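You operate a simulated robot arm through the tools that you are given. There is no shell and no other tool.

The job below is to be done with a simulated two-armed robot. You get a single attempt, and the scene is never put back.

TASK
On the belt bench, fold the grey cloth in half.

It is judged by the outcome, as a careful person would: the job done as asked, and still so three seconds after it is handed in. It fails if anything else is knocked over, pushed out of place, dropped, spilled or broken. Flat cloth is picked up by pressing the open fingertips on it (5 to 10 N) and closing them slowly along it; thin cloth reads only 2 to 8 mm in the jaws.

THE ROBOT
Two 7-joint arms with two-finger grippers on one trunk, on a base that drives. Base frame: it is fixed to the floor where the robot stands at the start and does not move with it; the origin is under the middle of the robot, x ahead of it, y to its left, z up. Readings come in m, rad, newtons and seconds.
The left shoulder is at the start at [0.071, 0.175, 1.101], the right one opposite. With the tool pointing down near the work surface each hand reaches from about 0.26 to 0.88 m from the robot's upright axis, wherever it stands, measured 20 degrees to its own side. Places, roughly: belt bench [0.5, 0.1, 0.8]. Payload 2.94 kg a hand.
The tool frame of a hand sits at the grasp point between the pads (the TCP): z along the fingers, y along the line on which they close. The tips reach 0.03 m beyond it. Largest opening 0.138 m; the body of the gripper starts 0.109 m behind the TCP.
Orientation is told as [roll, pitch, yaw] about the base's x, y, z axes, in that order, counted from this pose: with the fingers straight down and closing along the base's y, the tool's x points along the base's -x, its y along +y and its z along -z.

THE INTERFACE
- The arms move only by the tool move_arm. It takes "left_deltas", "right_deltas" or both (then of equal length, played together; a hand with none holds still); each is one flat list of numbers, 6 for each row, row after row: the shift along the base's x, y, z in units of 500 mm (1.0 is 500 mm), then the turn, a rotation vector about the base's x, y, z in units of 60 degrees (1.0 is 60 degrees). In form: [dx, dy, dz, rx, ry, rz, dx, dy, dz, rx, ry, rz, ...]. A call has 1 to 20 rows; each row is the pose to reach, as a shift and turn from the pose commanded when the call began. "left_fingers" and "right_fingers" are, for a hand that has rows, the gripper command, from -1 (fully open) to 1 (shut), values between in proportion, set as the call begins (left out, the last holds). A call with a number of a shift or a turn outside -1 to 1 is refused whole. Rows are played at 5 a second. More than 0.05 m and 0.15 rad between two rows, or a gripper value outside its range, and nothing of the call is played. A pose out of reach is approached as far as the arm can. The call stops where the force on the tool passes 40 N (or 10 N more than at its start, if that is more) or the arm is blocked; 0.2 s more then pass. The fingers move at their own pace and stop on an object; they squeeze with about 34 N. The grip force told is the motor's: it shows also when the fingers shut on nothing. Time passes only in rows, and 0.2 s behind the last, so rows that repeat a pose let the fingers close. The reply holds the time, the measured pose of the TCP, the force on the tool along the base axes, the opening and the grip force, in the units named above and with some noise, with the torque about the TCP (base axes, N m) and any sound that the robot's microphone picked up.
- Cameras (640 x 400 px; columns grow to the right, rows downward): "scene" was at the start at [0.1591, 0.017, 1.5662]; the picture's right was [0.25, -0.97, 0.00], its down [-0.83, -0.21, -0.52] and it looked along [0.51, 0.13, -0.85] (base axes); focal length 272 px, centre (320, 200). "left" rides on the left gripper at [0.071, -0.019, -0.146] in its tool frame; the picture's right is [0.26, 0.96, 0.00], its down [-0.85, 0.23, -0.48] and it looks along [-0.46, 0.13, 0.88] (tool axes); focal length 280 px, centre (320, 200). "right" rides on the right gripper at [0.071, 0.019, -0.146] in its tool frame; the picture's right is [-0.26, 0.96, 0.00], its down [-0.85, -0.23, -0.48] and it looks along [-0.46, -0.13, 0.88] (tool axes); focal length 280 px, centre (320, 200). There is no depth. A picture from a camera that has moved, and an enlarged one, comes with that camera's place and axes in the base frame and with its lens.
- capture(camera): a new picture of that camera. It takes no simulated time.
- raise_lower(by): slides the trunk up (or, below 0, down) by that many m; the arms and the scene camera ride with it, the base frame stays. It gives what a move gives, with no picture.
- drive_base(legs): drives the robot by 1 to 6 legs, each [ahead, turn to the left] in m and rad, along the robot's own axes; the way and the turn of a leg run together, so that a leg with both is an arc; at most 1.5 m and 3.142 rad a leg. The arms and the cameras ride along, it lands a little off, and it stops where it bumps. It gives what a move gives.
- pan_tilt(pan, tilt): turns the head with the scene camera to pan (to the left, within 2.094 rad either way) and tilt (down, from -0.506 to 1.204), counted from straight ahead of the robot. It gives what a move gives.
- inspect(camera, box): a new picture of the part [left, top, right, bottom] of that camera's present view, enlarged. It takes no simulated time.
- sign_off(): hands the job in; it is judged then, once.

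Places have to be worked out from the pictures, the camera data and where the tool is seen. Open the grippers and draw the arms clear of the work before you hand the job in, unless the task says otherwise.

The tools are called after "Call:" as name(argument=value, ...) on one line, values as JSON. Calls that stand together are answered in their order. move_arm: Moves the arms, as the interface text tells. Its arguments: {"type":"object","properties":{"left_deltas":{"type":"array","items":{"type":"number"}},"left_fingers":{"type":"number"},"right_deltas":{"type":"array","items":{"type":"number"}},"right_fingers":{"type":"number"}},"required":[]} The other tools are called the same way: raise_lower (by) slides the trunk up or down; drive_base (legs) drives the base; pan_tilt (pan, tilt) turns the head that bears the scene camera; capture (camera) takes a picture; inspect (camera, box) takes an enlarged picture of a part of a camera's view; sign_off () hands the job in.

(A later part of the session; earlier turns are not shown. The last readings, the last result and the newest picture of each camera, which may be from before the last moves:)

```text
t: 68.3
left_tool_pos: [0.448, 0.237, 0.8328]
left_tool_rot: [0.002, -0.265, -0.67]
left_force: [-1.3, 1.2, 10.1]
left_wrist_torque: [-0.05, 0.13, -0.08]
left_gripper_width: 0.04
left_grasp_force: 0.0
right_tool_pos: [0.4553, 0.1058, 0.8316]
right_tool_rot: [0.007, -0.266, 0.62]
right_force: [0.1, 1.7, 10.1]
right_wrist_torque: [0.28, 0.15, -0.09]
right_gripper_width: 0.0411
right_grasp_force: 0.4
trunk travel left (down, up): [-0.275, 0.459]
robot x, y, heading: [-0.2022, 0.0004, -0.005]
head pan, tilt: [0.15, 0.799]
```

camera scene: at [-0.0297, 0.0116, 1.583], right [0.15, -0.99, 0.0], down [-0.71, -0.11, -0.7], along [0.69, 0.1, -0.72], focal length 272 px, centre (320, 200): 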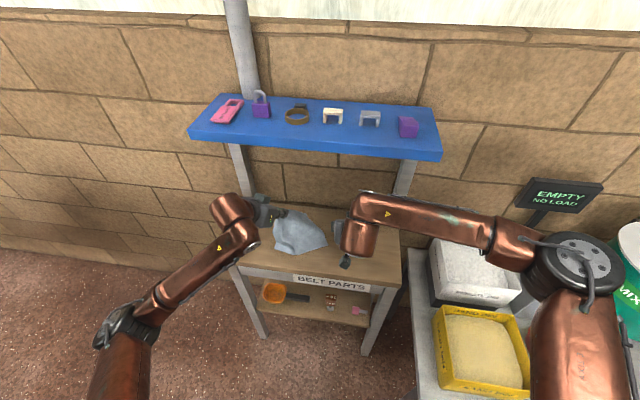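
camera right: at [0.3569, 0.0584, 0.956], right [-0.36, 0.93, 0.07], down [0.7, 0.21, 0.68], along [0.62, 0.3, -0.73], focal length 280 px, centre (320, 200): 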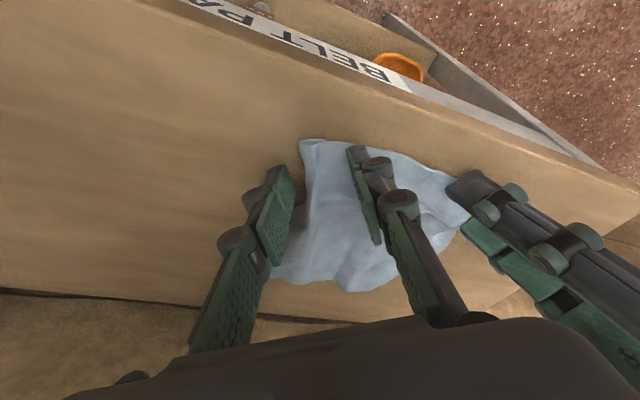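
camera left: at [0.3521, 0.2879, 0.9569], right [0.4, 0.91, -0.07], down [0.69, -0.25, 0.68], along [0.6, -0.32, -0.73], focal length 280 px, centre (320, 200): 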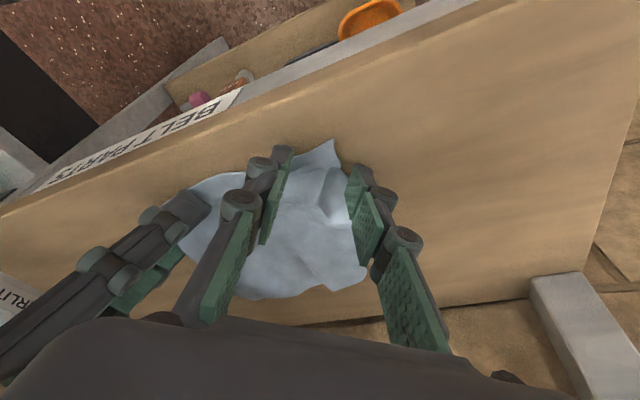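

Both are pressing at 10 N. I'm closing slowly.

Call:
move_arm(left_deltas=[0, 0, 0, 0, 0, 0, 0, 0, 0, 0, 0, 0], right_deltas=[0, 0, 0, 0, 0, 0, 0, 0, 0, 0, 0, 0], left_fingers=0.52, right_fingers=0.52)

Call:
move_arm(left_deltas=[0, 0, 0, 0, 0, 0, 0, 0, 0, 0, 0, 0], right_deltas=[0, 0, 0, 0, 0, 0, 0, 0, 0, 0, 0, 0], left_fingers=0.62, right_fingers=0.62)

Call:
move_arm(left_deltas=[0, 0, 0, 0, 0, 0, 0, 0, 0, 0, 0, 0], right_deltas=[0, 0, 0, 0, 0, 0, 0, 0, 0, 0, 0, 0], left_fingers=0.72, right_fingers=0.72)

Call:
capture(camera="right")

Call:
capture(camera="left")

```text
t: 68.9
left_tool_pos: [0.4472, 0.2354, 0.832]
left_tool_rot: [0.002, -0.265, -0.673]
left_force: [0.5, -2.3, 9.4]
left_wrist_torque: [-0.12, 0.14, -0.03]
left_gripper_width: 0.0321
left_grasp_force: 0.1
right_tool_pos: [0.4545, 0.1064, 0.8324]
right_tool_rot: [0.008, -0.267, 0.622]
right_force: [-0.8, 4.4, 13.4]
right_wrist_torque: [0.35, 0.25, -0.05]
right_gripper_width: 0.0358
right_grasp_force: 2.0
trunk travel left (down, up): [-0.275, 0.459]
robot x, y, heading: [-0.1997, -0.0006, -0.0]
head pan, tilt: [0.15, 0.799]
```

```text
t: 69.5
left_tool_pos: [0.4474, 0.2358, 0.8302]
left_tool_rot: [0.001, -0.264, -0.672]
left_force: [0.5, -0.3, 8.2]
left_wrist_torque: [-0.08, 0.08, -0.01]
left_gripper_width: 0.0251
left_grasp_force: 0.0
right_tool_pos: [0.4549, 0.106, 0.8312]
right_tool_rot: [0.006, -0.266, 0.622]
right_force: [-2.1, 0.6, 14.7]
right_wrist_torque: [0.26, 0.26, 0.0]
right_gripper_width: 0.0272
right_grasp_force: 1.2
trunk travel left (down, up): [-0.275, 0.459]
robot x, y, heading: [-0.196, 0.0026, 0.001]
head pan, tilt: [0.15, 0.799]
```

```text
t: 70.1
left_tool_pos: [0.448, 0.2364, 0.8311]
left_tool_rot: [0.001, -0.262, -0.671]
left_force: [-1.1, 0.8, 7.2]
left_wrist_torque: [0.06, 0.1, 0.0]
left_gripper_width: 0.0178
left_grasp_force: 0.0
right_tool_pos: [0.4549, 0.1055, 0.8311]
right_tool_rot: [0.008, -0.267, 0.62]
right_force: [-1.6, 0.4, 11.5]
right_wrist_torque: [0.1, 0.17, 0.05]
right_gripper_width: 0.0192
right_grasp_force: 0.1
trunk travel left (down, up): [-0.275, 0.459]
robot x, y, heading: [-0.2035, 0.0026, -0.001]
head pan, tilt: [0.15, 0.799]
```

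```text
taken
camera right: at [0.3562, 0.0576, 0.9534], right [-0.36, 0.93, 0.07], down [0.7, 0.21, 0.68], along [0.62, 0.3, -0.73], focal length 280 px, centre (320, 200)
```

right: 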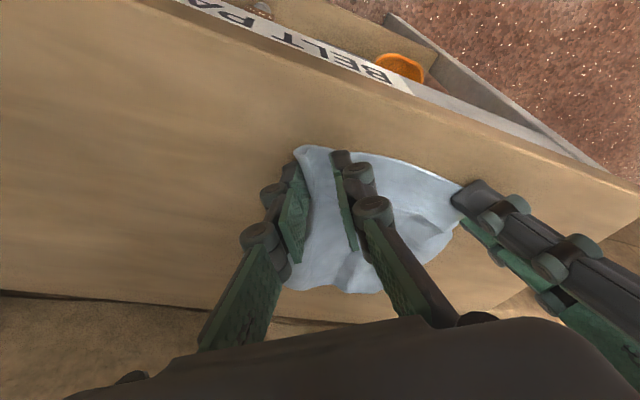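

```text
taken
camera left: at [0.3512, 0.2877, 0.9531], right [0.4, 0.91, -0.07], down [0.69, -0.25, 0.68], along [0.6, -0.32, -0.73], focal length 280 px, centre (320, 200)
```

left: 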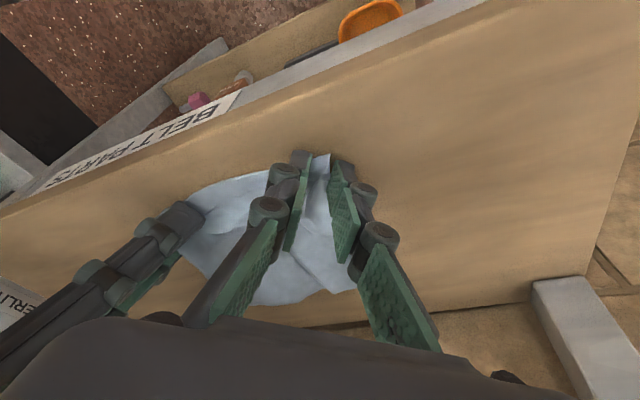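

The cloth corners sit inside the jaws. I'm pressing the left slightly and closing the rest of the way.

Call:
move_arm(left_deltas=[0, 0, -0.002, 0, 0, 0, 0, 0, -0.002, 0, 0, 0], right_deltas=[0, 0, 0, 0, 0, 0, 0, 0, 0, 0, 0, 0], left_fingers=0.82, right_fingers=0.82)

Call:
move_arm(left_deltas=[0, 0, -0.001, 0, 0, 0, 0, 0, -0.002, 0, 0, 0], right_deltas=[0, 0, -0.001, 0, 0, 0, 0, 0, -0.001, 0, 0, 0], left_fingers=0.9, right_fingers=0.9)

Call:
move_arm(left_deltas=[0, 0, 0, 0, 0, 0, 0, 0, 0, 0, 0, 0, 0, 0, 0, 0, 0, 0], right_deltas=[0, 0, 0, 0, 0, 0, 0, 0, 0, 0, 0, 0, 0, 0, 0, 0, 0, 0], left_fingers=1.0, right_fingers=1.0)

Call:
move_arm(left_deltas=[0, 0, 0.02, 0, 0, 0, 0, 0, 0.04, 0, 0, 0, 0, 0, 0.06, 0, 0, 0], right_deltas=[0, 0, 0.02, 0, 0, 0, 0, 0, 0.04, 0, 0, 0, 0, 0, 0.06, 0, 0, 0])

Call:
capture(camera="right")

Call:
capture(camera="left")

```text
t: 70.7
left_tool_pos: [0.4471, 0.236, 0.8297]
left_tool_rot: [0.002, -0.264, -0.672]
left_force: [-3.3, -0.7, 10.8]
left_wrist_torque: [-0.03, 0.14, -0.04]
left_gripper_width: 0.0111
left_grasp_force: 0.0
right_tool_pos: [0.4547, 0.1058, 0.832]
right_tool_rot: [0.005, -0.267, 0.62]
right_force: [-1.7, -0.5, 7.9]
right_wrist_torque: [0.15, 0.07, -0.04]
right_gripper_width: 0.0131
right_grasp_force: 0.8
trunk travel left (down, up): [-0.275, 0.459]
robot x, y, heading: [-0.2017, 0.0007, 0.006]
head pan, tilt: [0.15, 0.799]
```

```text
t: 71.3
left_tool_pos: [0.4471, 0.2354, 0.829]
left_tool_rot: [0.003, -0.262, -0.673]
left_force: [-6.1, -0.9, 14.1]
left_wrist_torque: [-0.03, 0.26, -0.03]
left_gripper_width: 0.0067
left_grasp_force: 0.0
right_tool_pos: [0.4548, 0.1032, 0.8307]
right_tool_rot: [0.004, -0.266, 0.623]
right_force: [-0.1, 0.9, 3.5]
right_wrist_torque: [0.03, 0.06, -0.02]
right_gripper_width: 0.0072
right_grasp_force: 0.1
trunk travel left (down, up): [-0.275, 0.459]
robot x, y, heading: [-0.2031, 0.0029, -0.005]
head pan, tilt: [0.15, 0.799]
```

```text
t: 72.1
left_tool_pos: [0.4483, 0.2359, 0.8296]
left_tool_rot: [0.0, -0.265, -0.673]
left_force: [-3.5, -4.9, 12.5]
left_wrist_torque: [-0.1, 0.13, 0.06]
left_gripper_width: 0.002
left_grasp_force: 31.3
right_tool_pos: [0.4544, 0.1039, 0.8311]
right_tool_rot: [0.007, -0.268, 0.622]
right_force: [0.1, 1.6, 0.0]
right_wrist_torque: [-0.27, -0.05, -0.12]
right_gripper_width: 0.0073
right_grasp_force: 36.4
trunk travel left (down, up): [-0.275, 0.459]
robot x, y, heading: [-0.2016, -0.0006, -0.001]
head pan, tilt: [0.15, 0.799]
```

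```text
t: 72.9
left_tool_pos: [0.4472, 0.2374, 0.8575]
left_tool_rot: [0.0, -0.263, -0.67]
left_force: [0.6, -0.4, -1.4]
left_wrist_torque: [-0.01, 0.02, 0.01]
left_gripper_width: 0.0054
left_grasp_force: 31.3
right_tool_pos: [0.4551, 0.1066, 0.8597]
right_tool_rot: [0.006, -0.266, 0.622]
right_force: [0.2, 1.0, -1.1]
right_wrist_torque: [-0.07, 0.01, -0.02]
right_gripper_width: 0.0073
right_grasp_force: 33.8
trunk travel left (down, up): [-0.275, 0.459]
robot x, y, heading: [-0.2, -0.0015, -0.007]
head pan, tilt: [0.15, 0.799]
```

```text
taken
camera right: at [0.3573, 0.0585, 0.9816], right [-0.36, 0.93, 0.07], down [0.7, 0.21, 0.68], along [0.62, 0.3, -0.73], focal length 280 px, centre (320, 200)
```

right: 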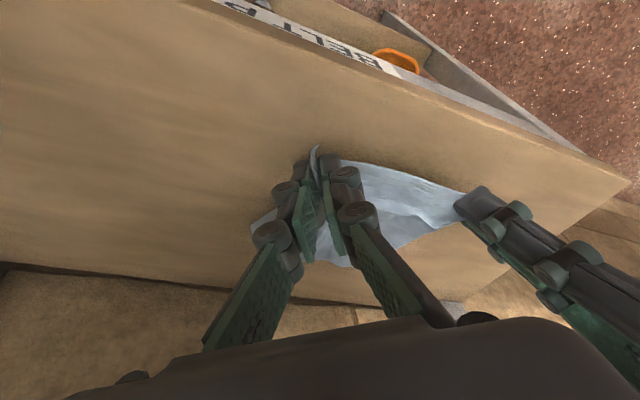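

```text
taken
camera left: at [0.3521, 0.2885, 0.9806], right [0.4, 0.91, -0.07], down [0.69, -0.25, 0.68], along [0.6, -0.32, -0.73], focal length 280 px, centre (320, 200)
```

left: 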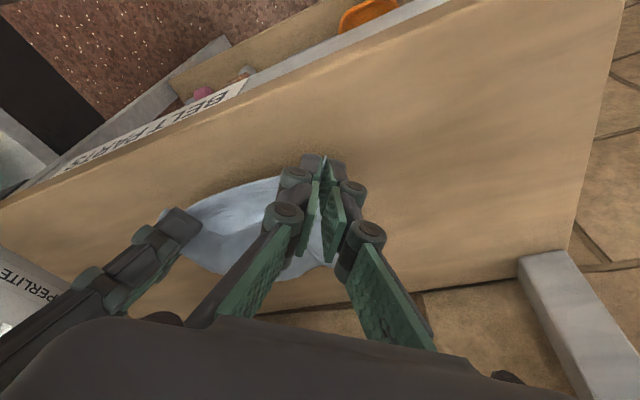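

Both hands now hold the true corners (5 mm and 7 mm). I'm lifting to hang the cloth free and stretching the edge gently.

Call:
move_arm(left_deltas=[0, 0, 0.04, 0, 0, 0, 0, 0, 0.08, 0, 0, 0, 0, 0, 0.12, 0, 0, 0, 0, 0, 0.16, 0, 0, 0, 0, 0, 0.2, 0, 0, 0, 0, 0, 0.24, 0, 0, 0, 0, 0, 0.28, 0, 0, 0, 0, 0.0, 0.32, 0, 0, 0, 0, 0.01, 0.34, 0, 0, 0, 0, 0.02, 0.34, 0, 0, 0, 0, 0.024, 0.34, 0, 0, 0], right_deltas=[0, 0, 0.04, 0, 0, 0, 0, 0, 0.08, 0, 0, 0, 0, 0, 0.12, 0, 0, 0, 0, 0, 0.16, 0, 0, 0, 0, 0, 0.2, 0, 0, 0, 0, 0, 0.24, 0, 0, 0, 0, 0, 0.28, 0, 0, 0, 0, 0.0, 0.32, 0, 0, 0, 0, -0.01, 0.34, 0, 0, 0, 0, -0.02, 0.34, 0, 0, 0, 0, -0.024, 0.34, 0, 0, 0])

Call:
capture(camera="right")

Call:
capture(camera="left")

Call:
inspect(camera="scene", box=[220, 150, 420, 280])

```text
t: 74.8
left_tool_pos: [0.4428, 0.238, 1.0302]
left_tool_rot: [0.005, -0.266, -0.673]
left_force: [0.5, -0.2, -0.1]
left_wrist_torque: [0.1, 0.0, 0.03]
left_gripper_width: 0.0001
left_grasp_force: 28.6
right_tool_pos: [0.4162, 0.0952, 0.9288]
right_tool_rot: [0.04, -0.119, 0.651]
right_force: [-0.6, 0.3, 2.1]
right_wrist_torque: [-0.11, -0.12, 0.01]
right_gripper_width: 0.0043
right_grasp_force: 40.9
trunk travel left (down, up): [-0.275, 0.459]
robot x, y, heading: [-0.204, -0.0014, 0.003]
head pan, tilt: [0.15, 0.799]
stopped in row 9 (right hand): the arm was blocked; the commanded pose is now the measured one
```

```text
taken
camera right: at [0.3385, 0.0522, 1.0652], right [-0.38, 0.92, 0.07], down [0.78, 0.28, 0.56], along [0.5, 0.27, -0.82], focal length 280 px, centre (320, 200)
```

right: 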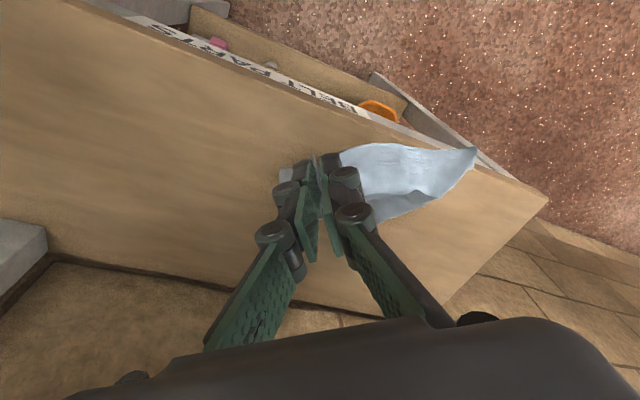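

```text
taken
camera left: at [0.3474, 0.2891, 1.1523], right [0.4, 0.91, -0.06], down [0.69, -0.25, 0.68], along [0.61, -0.32, -0.73], focal length 280 px, centre (320, 200)
```

left: 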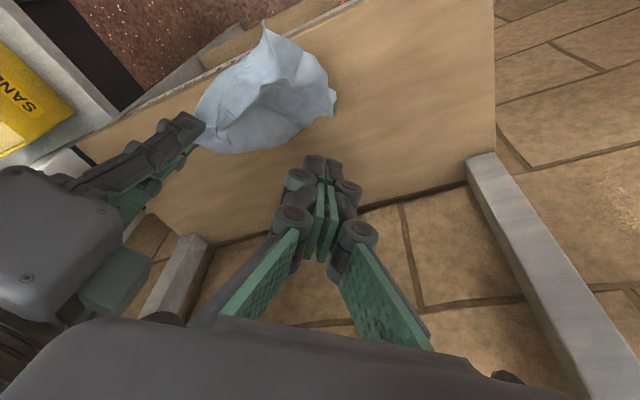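

```text
3.08 times, centred on (320, 215) of scene
camera zoom: at [-0.0365, 0.0116, 1.5862], right [0.15, -0.99, 0.0], down [-0.71, -0.11, -0.7], along [0.69, 0.11, -0.71], focal length 836 px, centre (320, 154)
```

zoom: 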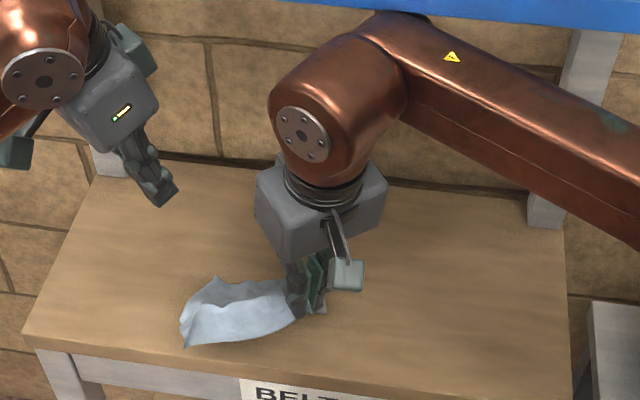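

The right arm was blocked, likely its wrist against the shelf, and the left lost its grip. I'll back the right hand off down and toward me right away, then check that the shelf items are undisturbed.

Call:
move_arm(right_deltas=[-0.01, 0, -0.03, 0, 0, 0, -0.03, 0, -0.06, 0, 0, 0, -0.05, 0, -0.08, 0, 0, 0])

Call:
capture(camera="scene")

Call:
inspect(camera="scene", box=[180, 70, 460, 250])

```text
t: 75.7
left_tool_pos: [0.4447, 0.2393, 1.027]
left_tool_rot: [0.004, -0.266, -0.67]
left_force: [-0.4, -1.0, 1.2]
left_wrist_torque: [0.0, 0.0, -0.01]
left_gripper_width: 0.0
left_grasp_force: 28.4
right_tool_pos: [0.3981, 0.0914, 0.8881]
right_tool_rot: [0.041, -0.12, 0.635]
right_force: [-1.0, 1.3, -0.3]
right_wrist_torque: [-0.06, -0.01, -0.03]
right_gripper_width: 0.0058
right_grasp_force: 42.4
trunk travel left (down, up): [-0.275, 0.459]
robot x, y, heading: [-0.1984, -0.0029, 0.002]
head pan, tilt: [0.15, 0.799]
```

```text
taken
camera scene: at [-0.0333, 0.0119, 1.5834], right [0.15, -0.99, 0.0], down [-0.71, -0.11, -0.7], along [0.69, 0.11, -0.72], focal length 272 px, centre (320, 200)
```

scene: 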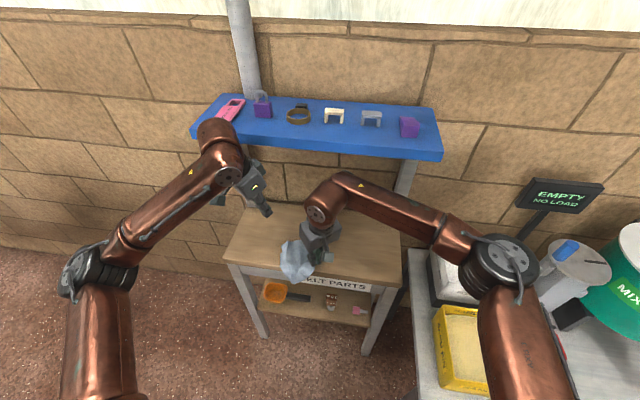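

```text
2.22 times, centred on (320, 160) of scene
camera zoom: at [-0.0333, 0.0119, 1.5834], right [0.15, -0.99, 0.0], down [-0.71, -0.11, -0.7], along [0.69, 0.11, -0.72], focal length 604 px, centre (320, 289)
```

zoom: 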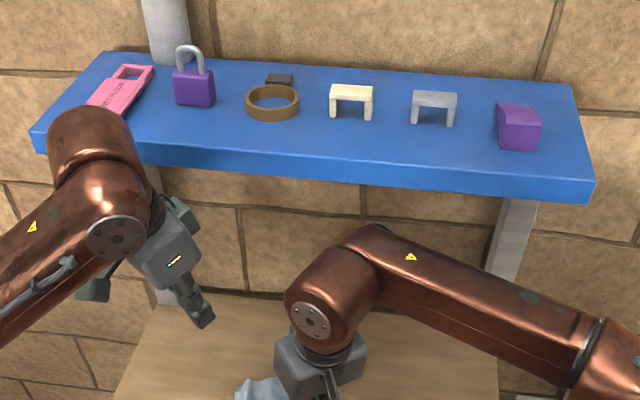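

The shelf and its items are undisturbed. The right hand still holds corner C firmly. I'll tilt the right hand back to about 30° while bringing C back over the bench at low height, lower the left hand, and look for corner D.

Call:
move_arm(left_deltas=[-0.01, 0.02, -0.03, 0, 0, 0, -0.02, 0.04, -0.06, 0, 0, 0, -0.03, 0.06, -0.09, 0, 0, 0, -0.04, 0.07, -0.12, 0, 0, 0, -0.05, 0.08, -0.15, 0, 0, 0], right_deltas=[0.03, 0, 0, 0.045, -0.062, 0, 0.06, 0, 0, 0.09, -0.124, 0, 0.09, 0, -0.02, 0.136, -0.186, 0, 0.12, 0, -0.05, 0.181, -0.248, 0, 0.14, 0, -0.08, 0.226, -0.31, 0])

Call:
capture(camera="left")

Call:
capture(camera="right")

Call:
inspect(camera="scene", box=[220, 170, 420, 300])

```text
t: 76.8
left_tool_pos: [0.4252, 0.2802, 0.946]
left_tool_rot: [0.0, -0.261, -0.671]
left_force: [0.3, -0.3, -0.3]
left_wrist_torque: [0.0, 0.05, 0.02]
left_gripper_width: 0.0003
left_grasp_force: 28.1
right_tool_pos: [0.4728, 0.0918, 0.8445]
right_tool_rot: [0.041, -0.519, 0.639]
right_force: [0.5, 1.1, -0.7]
right_wrist_torque: [-0.05, 0.01, -0.02]
right_gripper_width: 0.0027
right_grasp_force: 29.3
trunk travel left (down, up): [-0.275, 0.459]
robot x, y, heading: [-0.2004, 0.0019, 0.003]
head pan, tilt: [0.15, 0.799]
```

```text
taken
camera left: at [0.3293, 0.3311, 1.0697], right [0.4, 0.91, -0.07], down [0.69, -0.25, 0.68], along [0.6, -0.32, -0.73], focal length 280 px, centre (320, 200)
```

left: 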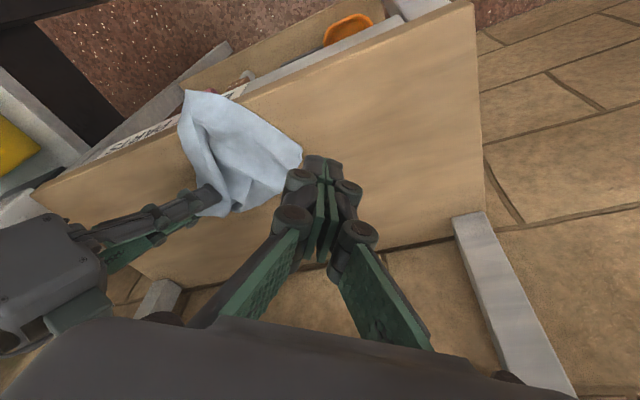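

```text
taken
camera right: at [0.3568, 0.0228, 0.9364], right [-0.41, 0.9, 0.17], down [0.56, 0.1, 0.83], along [0.73, 0.43, -0.54], focal length 280 px, centre (320, 200)
```

right: 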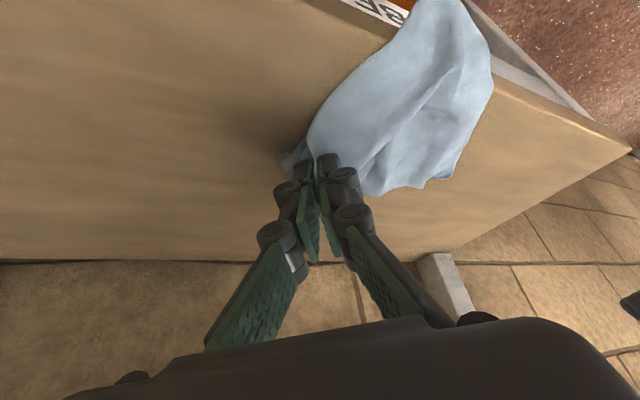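

```text
3.08 times, centred on (320, 235) of scene
camera zoom: at [-0.0285, 0.0129, 1.5826], right [0.15, -0.99, 0.0], down [-0.71, -0.11, -0.7], along [0.69, 0.1, -0.72], focal length 836 px, centre (320, 92)
```

zoom: 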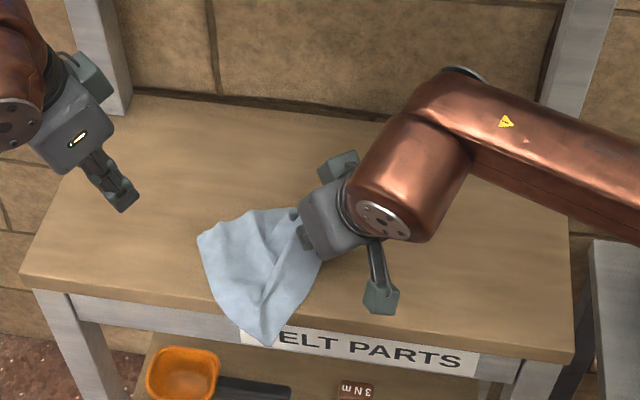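

C is held at about (0.476,0.096). The cloth has turned, with another corner (probably D) hanging over the bench front and A near (0.478,0.22). I'll drag C forward at low height, tilting the hand more for shelf clearance, so the cloth comes fully onto the bench and straightens.

Call:
move_arm(right_deltas=[0.03, -0.005, 0.01, 0.04, -0.053, 0, 0.06, -0.01, 0.01, 0.08, -0.107, 0, 0.09, -0.015, 0.01, 0.119, -0.16, 0, 0.12, -0.02, 0.01, 0.159, -0.214, 0, 0.15, -0.025, 0.01, 0.199, -0.267, 0, 0.18, -0.03, 0.005, 0.199, -0.267, 0])

Call:
capture(camera="left")

Call:
capture(camera="right")

Call:
inspect(camera="scene", box=[240, 190, 380, 280])

```text
t: 78.2
left_tool_pos: [0.425, 0.2801, 0.9469]
left_tool_rot: [0.001, -0.259, -0.669]
left_force: [1.0, 0.6, -0.4]
left_wrist_torque: [-0.02, -0.03, -0.02]
left_gripper_width: 0.0
left_grasp_force: 28.6
right_tool_pos: [0.562, 0.0759, 0.8462]
right_tool_rot: [0.041, -0.866, 0.637]
right_force: [-6.3, -7.5, 8.2]
right_wrist_torque: [0.09, -0.16, 0.0]
right_gripper_width: 0.0
right_grasp_force: 25.8
trunk travel left (down, up): [-0.275, 0.459]
robot x, y, heading: [-0.2001, -0.002, 0.003]
head pan, tilt: [0.15, 0.799]
```

```text
taken
camera left: at [0.3294, 0.3311, 1.0699], right [0.4, 0.91, -0.07], down [0.69, -0.25, 0.68], along [0.6, -0.32, -0.73], focal length 280 px, centre (320, 200)
```

left: 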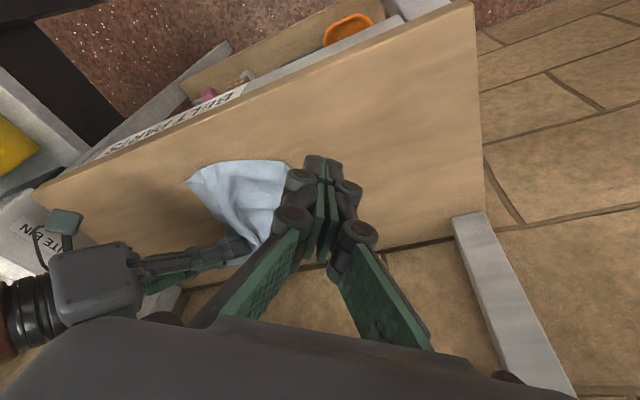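

```text
taken
camera right: at [0.4267, -0.0065, 0.8866], right [-0.46, 0.86, 0.23], down [0.3, -0.09, 0.95], along [0.83, 0.51, -0.22], focal length 280 px, centre (320, 200)
```

right: 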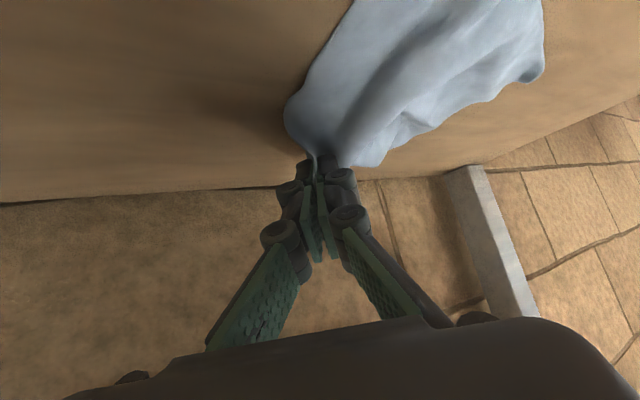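

```text
4.44 times, centred on (310, 235) of scene
camera zoom: at [-0.0285, 0.013, 1.5826], right [0.15, -0.99, 0.0], down [-0.71, -0.11, -0.7], along [0.69, 0.1, -0.72], focal length 1207 px, centre (364, 44)
```

zoom: 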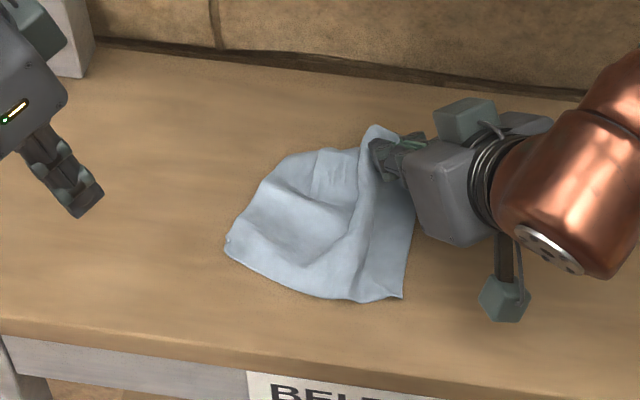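

The cloth is fully on the bench now, turned about 90°: C is in the right jaws at (0.574,0.085), D≈(0.464,0.054) and A≈(0.491,0.194) are sharp and flat along the near edge. I'll release C gently, back the right hand out, and set both hands up over D and A.

Call:
move_arm(right_deltas=[0, 0, -0.014, 0, 0, 0, 0, 0, -0.026, 0, 0, 0, 0, 0, -0.026, 0, 0, 0])

Call:
move_arm(right_deltas=[0, 0, 0, 0, 0, 0, 0, 0, 0, 0, 0, 0, 0, 0, 0, 0, 0, 0, -0.02, -0.015, 0.03, 0, 0, 0, -0.05, -0.035, 0.07, -0.04, 0.053, 0, -0.08, -0.05, 0.11, -0.08, 0.107, 0, -0.12, -0.05, 0.13, -0.119, 0.16, 0, -0.15, -0.05, 0.14, -0.159, 0.214, 0, -0.19, -0.06, 0.15, -0.199, 0.267, 0], left_deltas=[0, 0, 0, 0, 0, 0, 0, 0, 0, 0, 0, 0, 0, 0, 0, 0, 0, 0, 0, 0, 0, -0.033, -0.037, -0.022, 0, 0, 0, -0.067, -0.074, -0.043, 0, 0, 0, -0.1, -0.112, -0.065, 0, 0, 0, -0.134, -0.149, -0.086, 0, 0, 0, -0.167, -0.186, -0.108, 0, 0, 0, -0.167, -0.186, -0.108], right_fingers=0.42, left_fingers=0.42)

Call:
capture(camera="left")

Call:
capture(camera="right")

Call:
inspect(camera="scene", box=[240, 190, 380, 280])

```text
t: 79.0
left_tool_pos: [0.424, 0.279, 0.9474]
left_tool_rot: [-0.001, -0.263, -0.67]
left_force: [-0.5, 0.6, 1.6]
left_wrist_torque: [0.04, 0.0, 0.01]
left_gripper_width: 0.0
left_grasp_force: 28.7
right_tool_pos: [0.5625, 0.076, 0.8346]
right_tool_rot: [0.043, -0.867, 0.635]
right_force: [-0.5, 1.2, 0.5]
right_wrist_torque: [0.02, 0.02, -0.02]
right_gripper_width: 0.0054
right_grasp_force: 29.1
trunk travel left (down, up): [-0.275, 0.459]
robot x, y, heading: [-0.2025, -0.0004, 0.005]
head pan, tilt: [0.15, 0.799]
```

```text
t: 81.0
left_tool_pos: [0.4232, 0.2782, 0.9482]
left_tool_rot: [0.0, -0.524, -0.785]
left_force: [0.2, 1.5, 0.4]
left_wrist_torque: [0.0, 0.01, -0.01]
left_gripper_width: 0.0401
left_grasp_force: 0.1
right_tool_pos: [0.4663, 0.0471, 0.9092]
right_tool_rot: [0.041, -0.516, 0.637]
right_force: [0.8, -0.8, 0.0]
right_wrist_torque: [0.0, -0.02, -0.04]
right_gripper_width: 0.0399
right_grasp_force: 0.0
trunk travel left (down, up): [-0.275, 0.459]
robot x, y, heading: [-0.1995, 0.0002, -0.002]
head pan, tilt: [0.15, 0.799]
```

```text
taken
camera left: at [0.3138, 0.3611, 1.0392], right [0.52, 0.84, -0.13], down [0.52, -0.19, 0.84], along [0.68, -0.5, -0.53], focal length 280 px, centre (320, 200)
```

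left: 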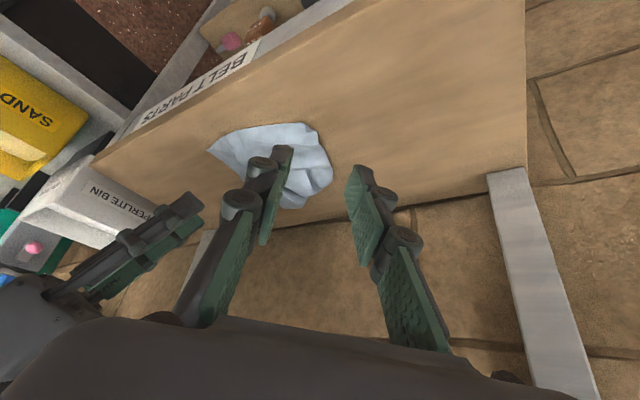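

```text
taken
camera right: at [0.35, -0.0222, 1.0012], right [-0.41, 0.9, 0.16], down [0.56, 0.1, 0.82], along [0.72, 0.43, -0.54], focal length 280 px, centre (320, 200)
```

right: 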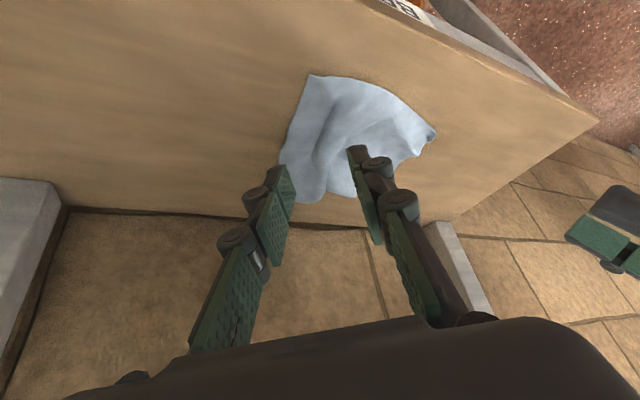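

```text
4.44 times, centred on (310, 235) of scene
camera zoom: at [-0.0293, 0.0124, 1.5828], right [0.15, -0.99, 0.0], down [-0.71, -0.11, -0.7], along [0.69, 0.11, -0.72], focal length 1207 px, centre (364, 44)
```

zoom: 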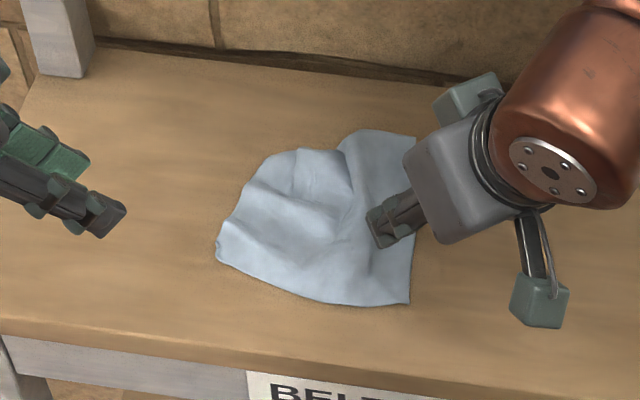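

I'll zoom in on the cloth from all three cameras to identify the corners.

Call:
inspect(camera="left", box=[190, 100, 350, 220])

Call:
inspect(camera="right", box=[260, 60, 460, 210])

Call:
inspect(camera="scene", box=[280, 210, 340, 255])

```text
3.33 times, centred on (270, 160) of left
camera zoom: at [0.3138, 0.3611, 1.0392], right [0.52, 0.84, -0.13], down [0.52, -0.19, 0.84], along [0.68, -0.5, -0.53], focal length 935 px, centre (487, 333)
```

zoom: 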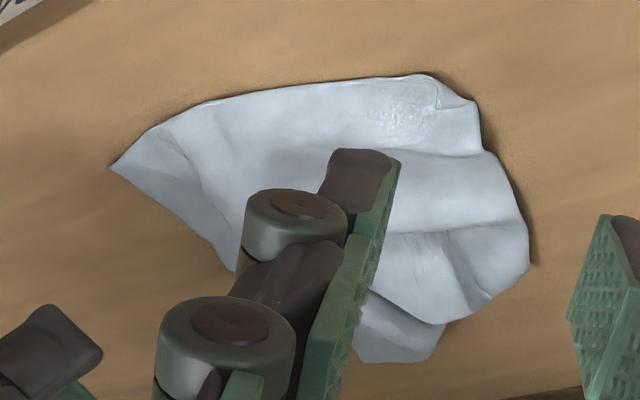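

```text
2.67 times, centred on (360, 135) of right
camera zoom: at [0.35, -0.0222, 1.0012], right [-0.41, 0.9, 0.16], down [0.56, 0.1, 0.82], along [0.72, 0.43, -0.54], focal length 748 px, centre (213, 373)
```

zoom: 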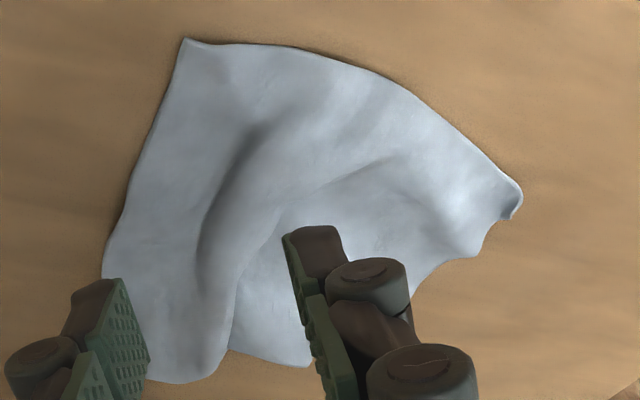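

```text
8.89 times, centred on (310, 232) of scene
camera zoom: at [-0.0293, 0.0124, 1.5828], right [0.15, -0.99, 0.0], down [-0.71, -0.11, -0.7], along [0.69, 0.11, -0.72], focal length 2414 px, centre (409, -89)
```

zoom: 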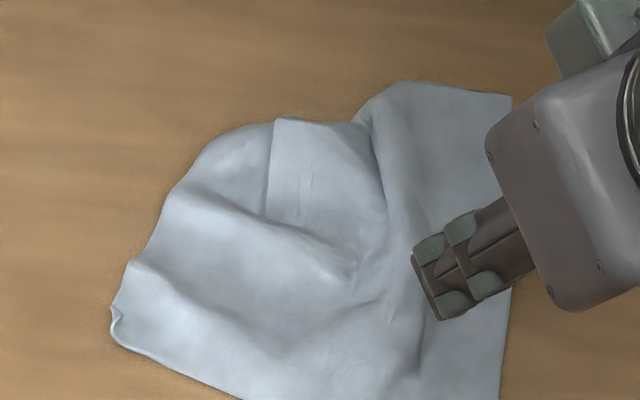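

The right edge is now flat and straight, with sharp corners Q1≈(0.457,0.057) near-right and E≈(0.619,0.073) far-right; only the left side is rumpled. I'll pinch Q1 diagonally with the right hand as an anchor, after which the left can pull its side out.

Call:
move_arm(right_deltas=[0, 0.021, -0.02, -0.0137, -0.0101, -0.0098, 0, 0.042, -0.05, -0.0273, -0.0202, -0.0195, 0, 0.042, -0.1, -0.0273, -0.0202, -0.0195, 0, 0.042, -0.14, -0.0273, -0.0202, -0.0195, 0, 0.042, -0.148, -0.0273, -0.0202, -0.0195, 0, 0.042, -0.148, -0.0273, -0.0202, -0.0195])

Call:
capture(camera="right")

```text
t: 82.5
left_tool_pos: [0.4227, 0.2796, 0.9481]
left_tool_rot: [-0.002, -0.522, -0.782]
left_force: [0.1, 0.1, 0.1]
left_wrist_torque: [0.0, 0.0, 0.02]
left_gripper_width: 0.0396
left_grasp_force: 0.0
right_tool_pos: [0.4665, 0.0676, 0.8355]
right_tool_rot: [0.001, -0.518, 0.637]
right_force: [-0.5, 0.2, 0.5]
right_wrist_torque: [0.04, 0.04, 0.01]
right_gripper_width: 0.0399
right_grasp_force: 0.0
trunk travel left (down, up): [-0.275, 0.459]
robot x, y, heading: [-0.1986, 0.0004, 0.003]
head pan, tilt: [0.15, 0.799]
```

```text
taken
camera right: at [0.346, 0.0033, 0.9257], right [-0.39, 0.91, 0.13], down [0.54, 0.11, 0.83], along [0.74, 0.4, -0.54], focal length 280 px, centre (320, 200)
```

right: 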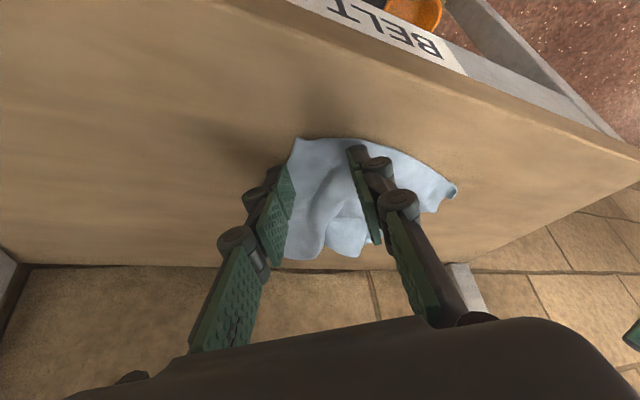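

The jaws straddle Q1 nicely. I'm pressing down and closing.

Call:
move_arm(right_deltas=[0, 0, -0.004, 0, 0, 0, 0, 0, -0.008, 0, 0, 0, 0, 0, -0.008, 0, 0, 0])

Call:
move_arm(right_deltas=[0, 0, -0.003, 0, 0, 0, 0, 0, -0.003, 0, 0, 0])

```text
t: 83.2
left_tool_pos: [0.4237, 0.2803, 0.9484]
left_tool_rot: [-0.003, -0.523, -0.783]
left_force: [0.6, 0.0, -1.0]
left_wrist_torque: [0.01, -0.01, 0.0]
left_gripper_width: 0.0402
left_grasp_force: 0.2
right_tool_pos: [0.4654, 0.0694, 0.8328]
right_tool_rot: [0.001, -0.522, 0.637]
right_force: [0.0, 0.1, 10.1]
right_wrist_torque: [0.23, 0.14, 0.0]
right_gripper_width: 0.0399
right_grasp_force: 0.0
trunk travel left (down, up): [-0.275, 0.459]
robot x, y, heading: [-0.1997, 0.0, -0.001]
head pan, tilt: [0.15, 0.799]
```

```text
t: 83.8
left_tool_pos: [0.4224, 0.2783, 0.9489]
left_tool_rot: [0.0, -0.524, -0.784]
left_force: [0.3, 0.3, 0.6]
left_wrist_torque: [-0.01, -0.02, 0.02]
left_gripper_width: 0.0399
left_grasp_force: 0.2
right_tool_pos: [0.4655, 0.069, 0.8314]
right_tool_rot: [0.0, -0.522, 0.639]
right_force: [-1.1, 2.1, 17.5]
right_wrist_torque: [0.43, 0.22, 0.01]
right_gripper_width: 0.0411
right_grasp_force: 0.8
trunk travel left (down, up): [-0.275, 0.459]
robot x, y, heading: [-0.2011, 0.0006, -0.002]
head pan, tilt: [0.15, 0.799]
```

Pressure is 17 N, a bit above the advice, so I'll ease off slightly while closing in steps.

Call:
move_arm(right_deltas=[0, 0, 0.002, 0, 0, 0, 0, 0, 0.002, 0, 0, 0], right_fingers=0.54)

Call:
move_arm(right_deltas=[0, 0, 0, 0, 0, 0, 0, 0, 0, 0, 0, 0], right_fingers=0.66)

Call:
move_arm(right_deltas=[0, 0, 0, 0, 0, 0, 0, 0, 0, 0, 0, 0], right_fingers=0.78)

Call:
move_arm(right_deltas=[0, 0, -0.001, 0, 0, 0, 0, 0, -0.002, 0, 0, 0], right_fingers=0.88)

Call:
move_arm(right_deltas=[0, 0, 0, 0, 0, 0, 0, 0, 0, 0, 0, 0, 0, 0, 0, 0, 0, 0], right_fingers=1.0)

Call:
capture(camera="right")

Call:
inspect(camera="scene", box=[270, 200, 350, 265])

```text
t: 84.5
left_tool_pos: [0.4231, 0.2782, 0.949]
left_tool_rot: [0.001, -0.524, -0.782]
left_force: [-0.5, 0.6, -0.7]
left_wrist_torque: [0.01, 0.01, -0.02]
left_gripper_width: 0.0401
left_grasp_force: 0.1
right_tool_pos: [0.4641, 0.0692, 0.8317]
right_tool_rot: [0.0, -0.52, 0.636]
right_force: [-3.4, 5.1, 18.4]
right_wrist_torque: [0.55, 0.3, 0.0]
right_gripper_width: 0.0325
right_grasp_force: 3.5
trunk travel left (down, up): [-0.275, 0.459]
robot x, y, heading: [-0.2012, -0.0027, 0.003]
head pan, tilt: [0.15, 0.799]
```

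```text
t: 85.0
left_tool_pos: [0.4216, 0.2794, 0.95]
left_tool_rot: [0.001, -0.522, -0.784]
left_force: [0.1, 1.4, -0.9]
left_wrist_torque: [-0.03, 0.01, 0.02]
left_gripper_width: 0.0401
left_grasp_force: 0.1
right_tool_pos: [0.4644, 0.0677, 0.8313]
right_tool_rot: [0.0, -0.519, 0.636]
right_force: [-1.6, 2.4, 19.6]
right_wrist_torque: [0.44, 0.23, 0.0]
right_gripper_width: 0.0244
right_grasp_force: 0.7
trunk travel left (down, up): [-0.275, 0.459]
robot x, y, heading: [-0.1996, -0.0008, 0.005]
head pan, tilt: [0.15, 0.799]
```

```text
t: 85.7
left_tool_pos: [0.4228, 0.2796, 0.9493]
left_tool_rot: [0.0, -0.524, -0.783]
left_force: [0.4, 0.4, -0.5]
left_wrist_torque: [0.02, -0.02, 0.0]
left_gripper_width: 0.0399
left_grasp_force: 0.0
right_tool_pos: [0.4647, 0.0675, 0.8314]
right_tool_rot: [-0.001, -0.518, 0.637]
right_force: [-2.2, 2.3, 17.2]
right_wrist_torque: [0.31, 0.17, 0.03]
right_gripper_width: 0.0154
right_grasp_force: 0.3
trunk travel left (down, up): [-0.275, 0.459]
robot x, y, heading: [-0.2032, -0.0016, -0.0]
head pan, tilt: [0.15, 0.799]
```

```text
t: 86.2
left_tool_pos: [0.4232, 0.2793, 0.9479]
left_tool_rot: [0.0, -0.525, -0.784]
left_force: [0.1, 0.2, 0.6]
left_wrist_torque: [0.01, 0.0, -0.01]
left_gripper_width: 0.0402
left_grasp_force: 0.1
right_tool_pos: [0.4645, 0.0669, 0.8293]
right_tool_rot: [0.0, -0.52, 0.638]
right_force: [-1.6, 0.6, 16.0]
right_wrist_torque: [0.14, 0.06, -0.02]
right_gripper_width: 0.007
right_grasp_force: 0.0
trunk travel left (down, up): [-0.275, 0.459]
robot x, y, heading: [-0.1997, 0.0007, -0.003]
head pan, tilt: [0.15, 0.799]
```

```text
t: 87.0
left_tool_pos: [0.4226, 0.279, 0.9489]
left_tool_rot: [0.0, -0.523, -0.784]
left_force: [0.3, -0.1, -0.1]
left_wrist_torque: [-0.02, -0.01, 0.01]
left_gripper_width: 0.04
left_grasp_force: 0.1
right_tool_pos: [0.4654, 0.0682, 0.8306]
right_tool_rot: [-0.001, -0.52, 0.636]
right_force: [1.9, 0.3, 6.8]
right_wrist_torque: [0.08, 0.35, 0.13]
right_gripper_width: 0.0008
right_grasp_force: 26.7
trunk travel left (down, up): [-0.275, 0.459]
robot x, y, heading: [-0.2006, -0.001, 0.0]
head pan, tilt: [0.15, 0.799]
```

```text
taken
camera right: at [0.3453, 0.0035, 0.9215], right [-0.39, 0.91, 0.13], down [0.54, 0.11, 0.83], along [0.75, 0.4, -0.54], focal length 280 px, centre (320, 200)
```

right: 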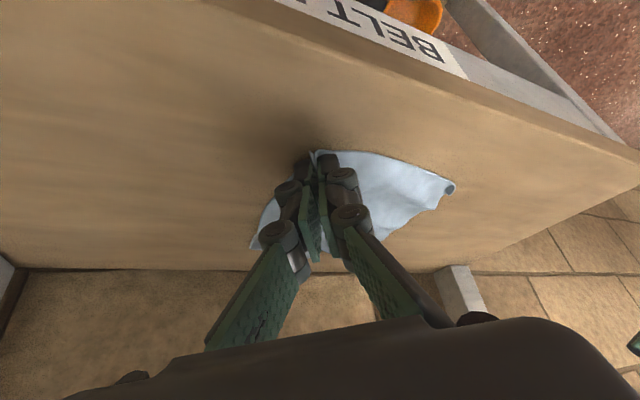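

```text
6.15 times, centred on (310, 232) of scene
camera zoom: at [-0.0306, 0.0127, 1.5829], right [0.15, -0.99, 0.0], down [-0.71, -0.11, -0.7], along [0.69, 0.11, -0.72], focal length 1671 px, centre (382, 0)
```

zoom: 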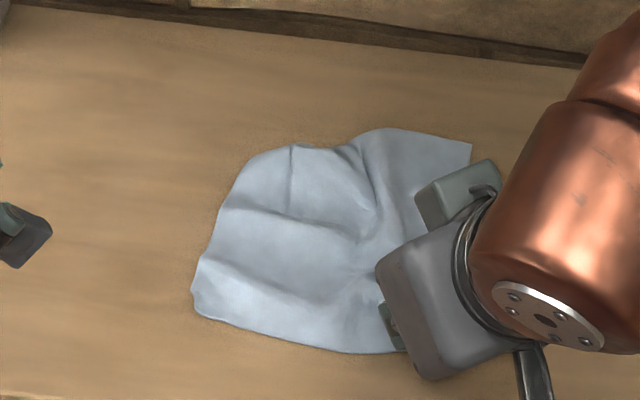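

The right hand holds Q1. Let me inspect the left corner closely.

Call:
inspect(camera="left", box=[190, 100, 350, 220])

Call:
inspect(camera="right", box=[320, 140, 480, 240])

Call:
inspect(camera="scene", box=[290, 215, 332, 245])

```text
3.33 times, centred on (270, 160) of left
camera zoom: at [0.3131, 0.3612, 1.0397], right [0.52, 0.84, -0.13], down [0.52, -0.19, 0.84], along [0.68, -0.5, -0.53], focal length 935 px, centre (487, 333)
```

zoom: 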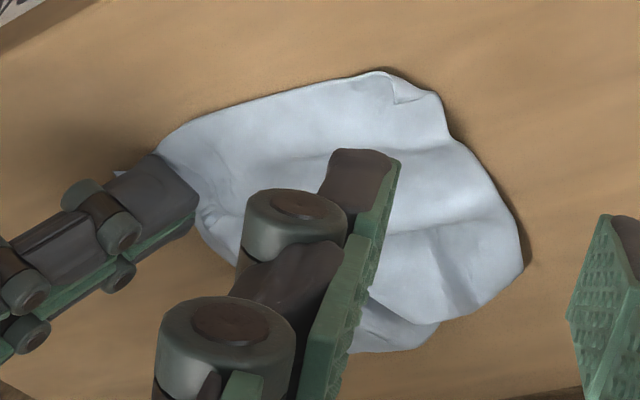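

```text
4.00 times, centred on (400, 190) of right
camera zoom: at [0.3453, 0.0035, 0.9215], right [-0.39, 0.91, 0.13], down [0.54, 0.11, 0.83], along [0.75, 0.4, -0.54], focal length 1122 px, centre (0, 240)
```

zoom: 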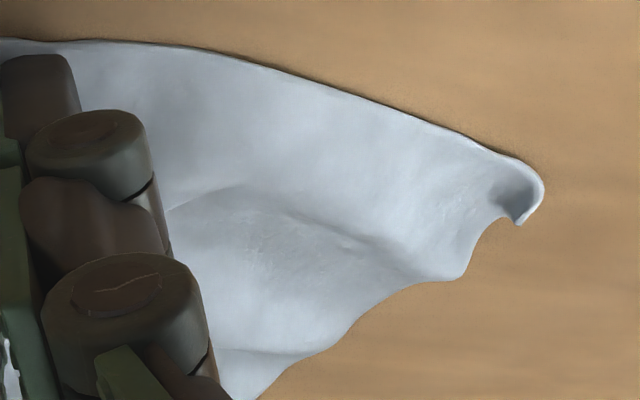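

```text
13.33 times, centred on (311, 230) of scene
camera zoom: at [-0.0306, 0.0127, 1.5829], right [0.15, -0.99, 0.0], down [-0.71, -0.11, -0.7], along [0.69, 0.11, -0.72], focal length 3621 px, centre (440, -200)
```

zoom: 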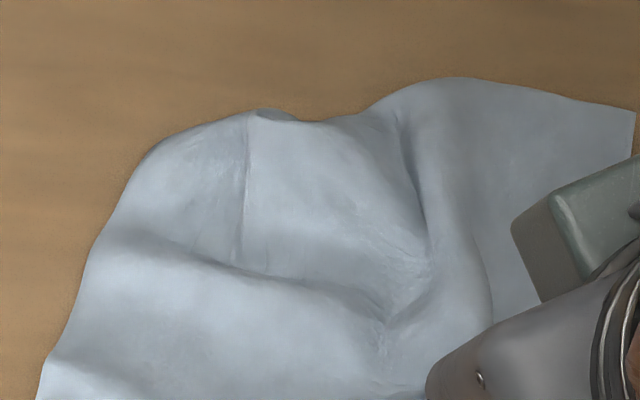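

Q2 is the true corner, just curled up slightly at its tip (≈(0.478,0.20)). I'm moving the left hand to straddle it diagonally.

Call:
move_arm(left_deltas=[0.032, -0.045, -0.02, 0, 0, 0, 0.063, -0.09, -0.04, 0, 0, 0, 0.095, -0.135, -0.07, 0, 0, 0, 0.126, -0.18, -0.1, 0, 0, 0, 0.126, -0.18, -0.16, 0, 0, 0, 0.126, -0.18, -0.21, 0, 0, 0, 0.126, -0.18, -0.226, 0, 0, 0], left_fingers=0.35)

Call:
capture(camera="left")

Call:
inspect(camera="scene", box=[270, 200, 350, 265])

```text
t: 88.7
left_tool_pos: [0.4863, 0.1912, 0.8351]
left_tool_rot: [-0.002, -0.524, -0.784]
left_force: [0.1, 0.3, -0.9]
left_wrist_torque: [0.0, -0.02, 0.0]
left_gripper_width: 0.0448
left_grasp_force: 0.1
right_tool_pos: [0.4652, 0.0686, 0.83]
right_tool_rot: [-0.001, -0.52, 0.637]
right_force: [1.3, 4.9, 6.5]
right_wrist_torque: [-0.33, 0.45, -0.06]
right_gripper_width: 0.0054
right_grasp_force: 40.9
trunk travel left (down, up): [-0.275, 0.459]
robot x, y, heading: [-0.2013, -0.0035, 0.003]
head pan, tilt: [0.15, 0.799]
```

```text
taken
camera left: at [0.3763, 0.2723, 0.9259], right [0.52, 0.84, -0.13], down [0.52, -0.19, 0.84], along [0.68, -0.5, -0.53], focal length 280 px, centre (320, 200)
```

left: 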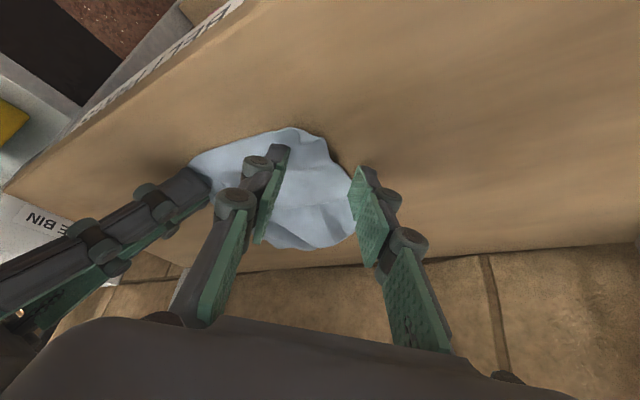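

```text
6.15 times, centred on (310, 232) of scene
camera zoom: at [-0.0305, 0.0127, 1.5829], right [0.15, -0.99, 0.0], down [-0.71, -0.11, -0.7], along [0.69, 0.11, -0.72], focal length 1671 px, centre (382, 0)
```

zoom: 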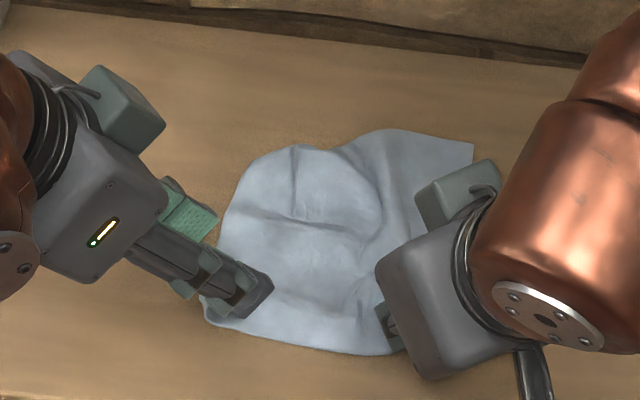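

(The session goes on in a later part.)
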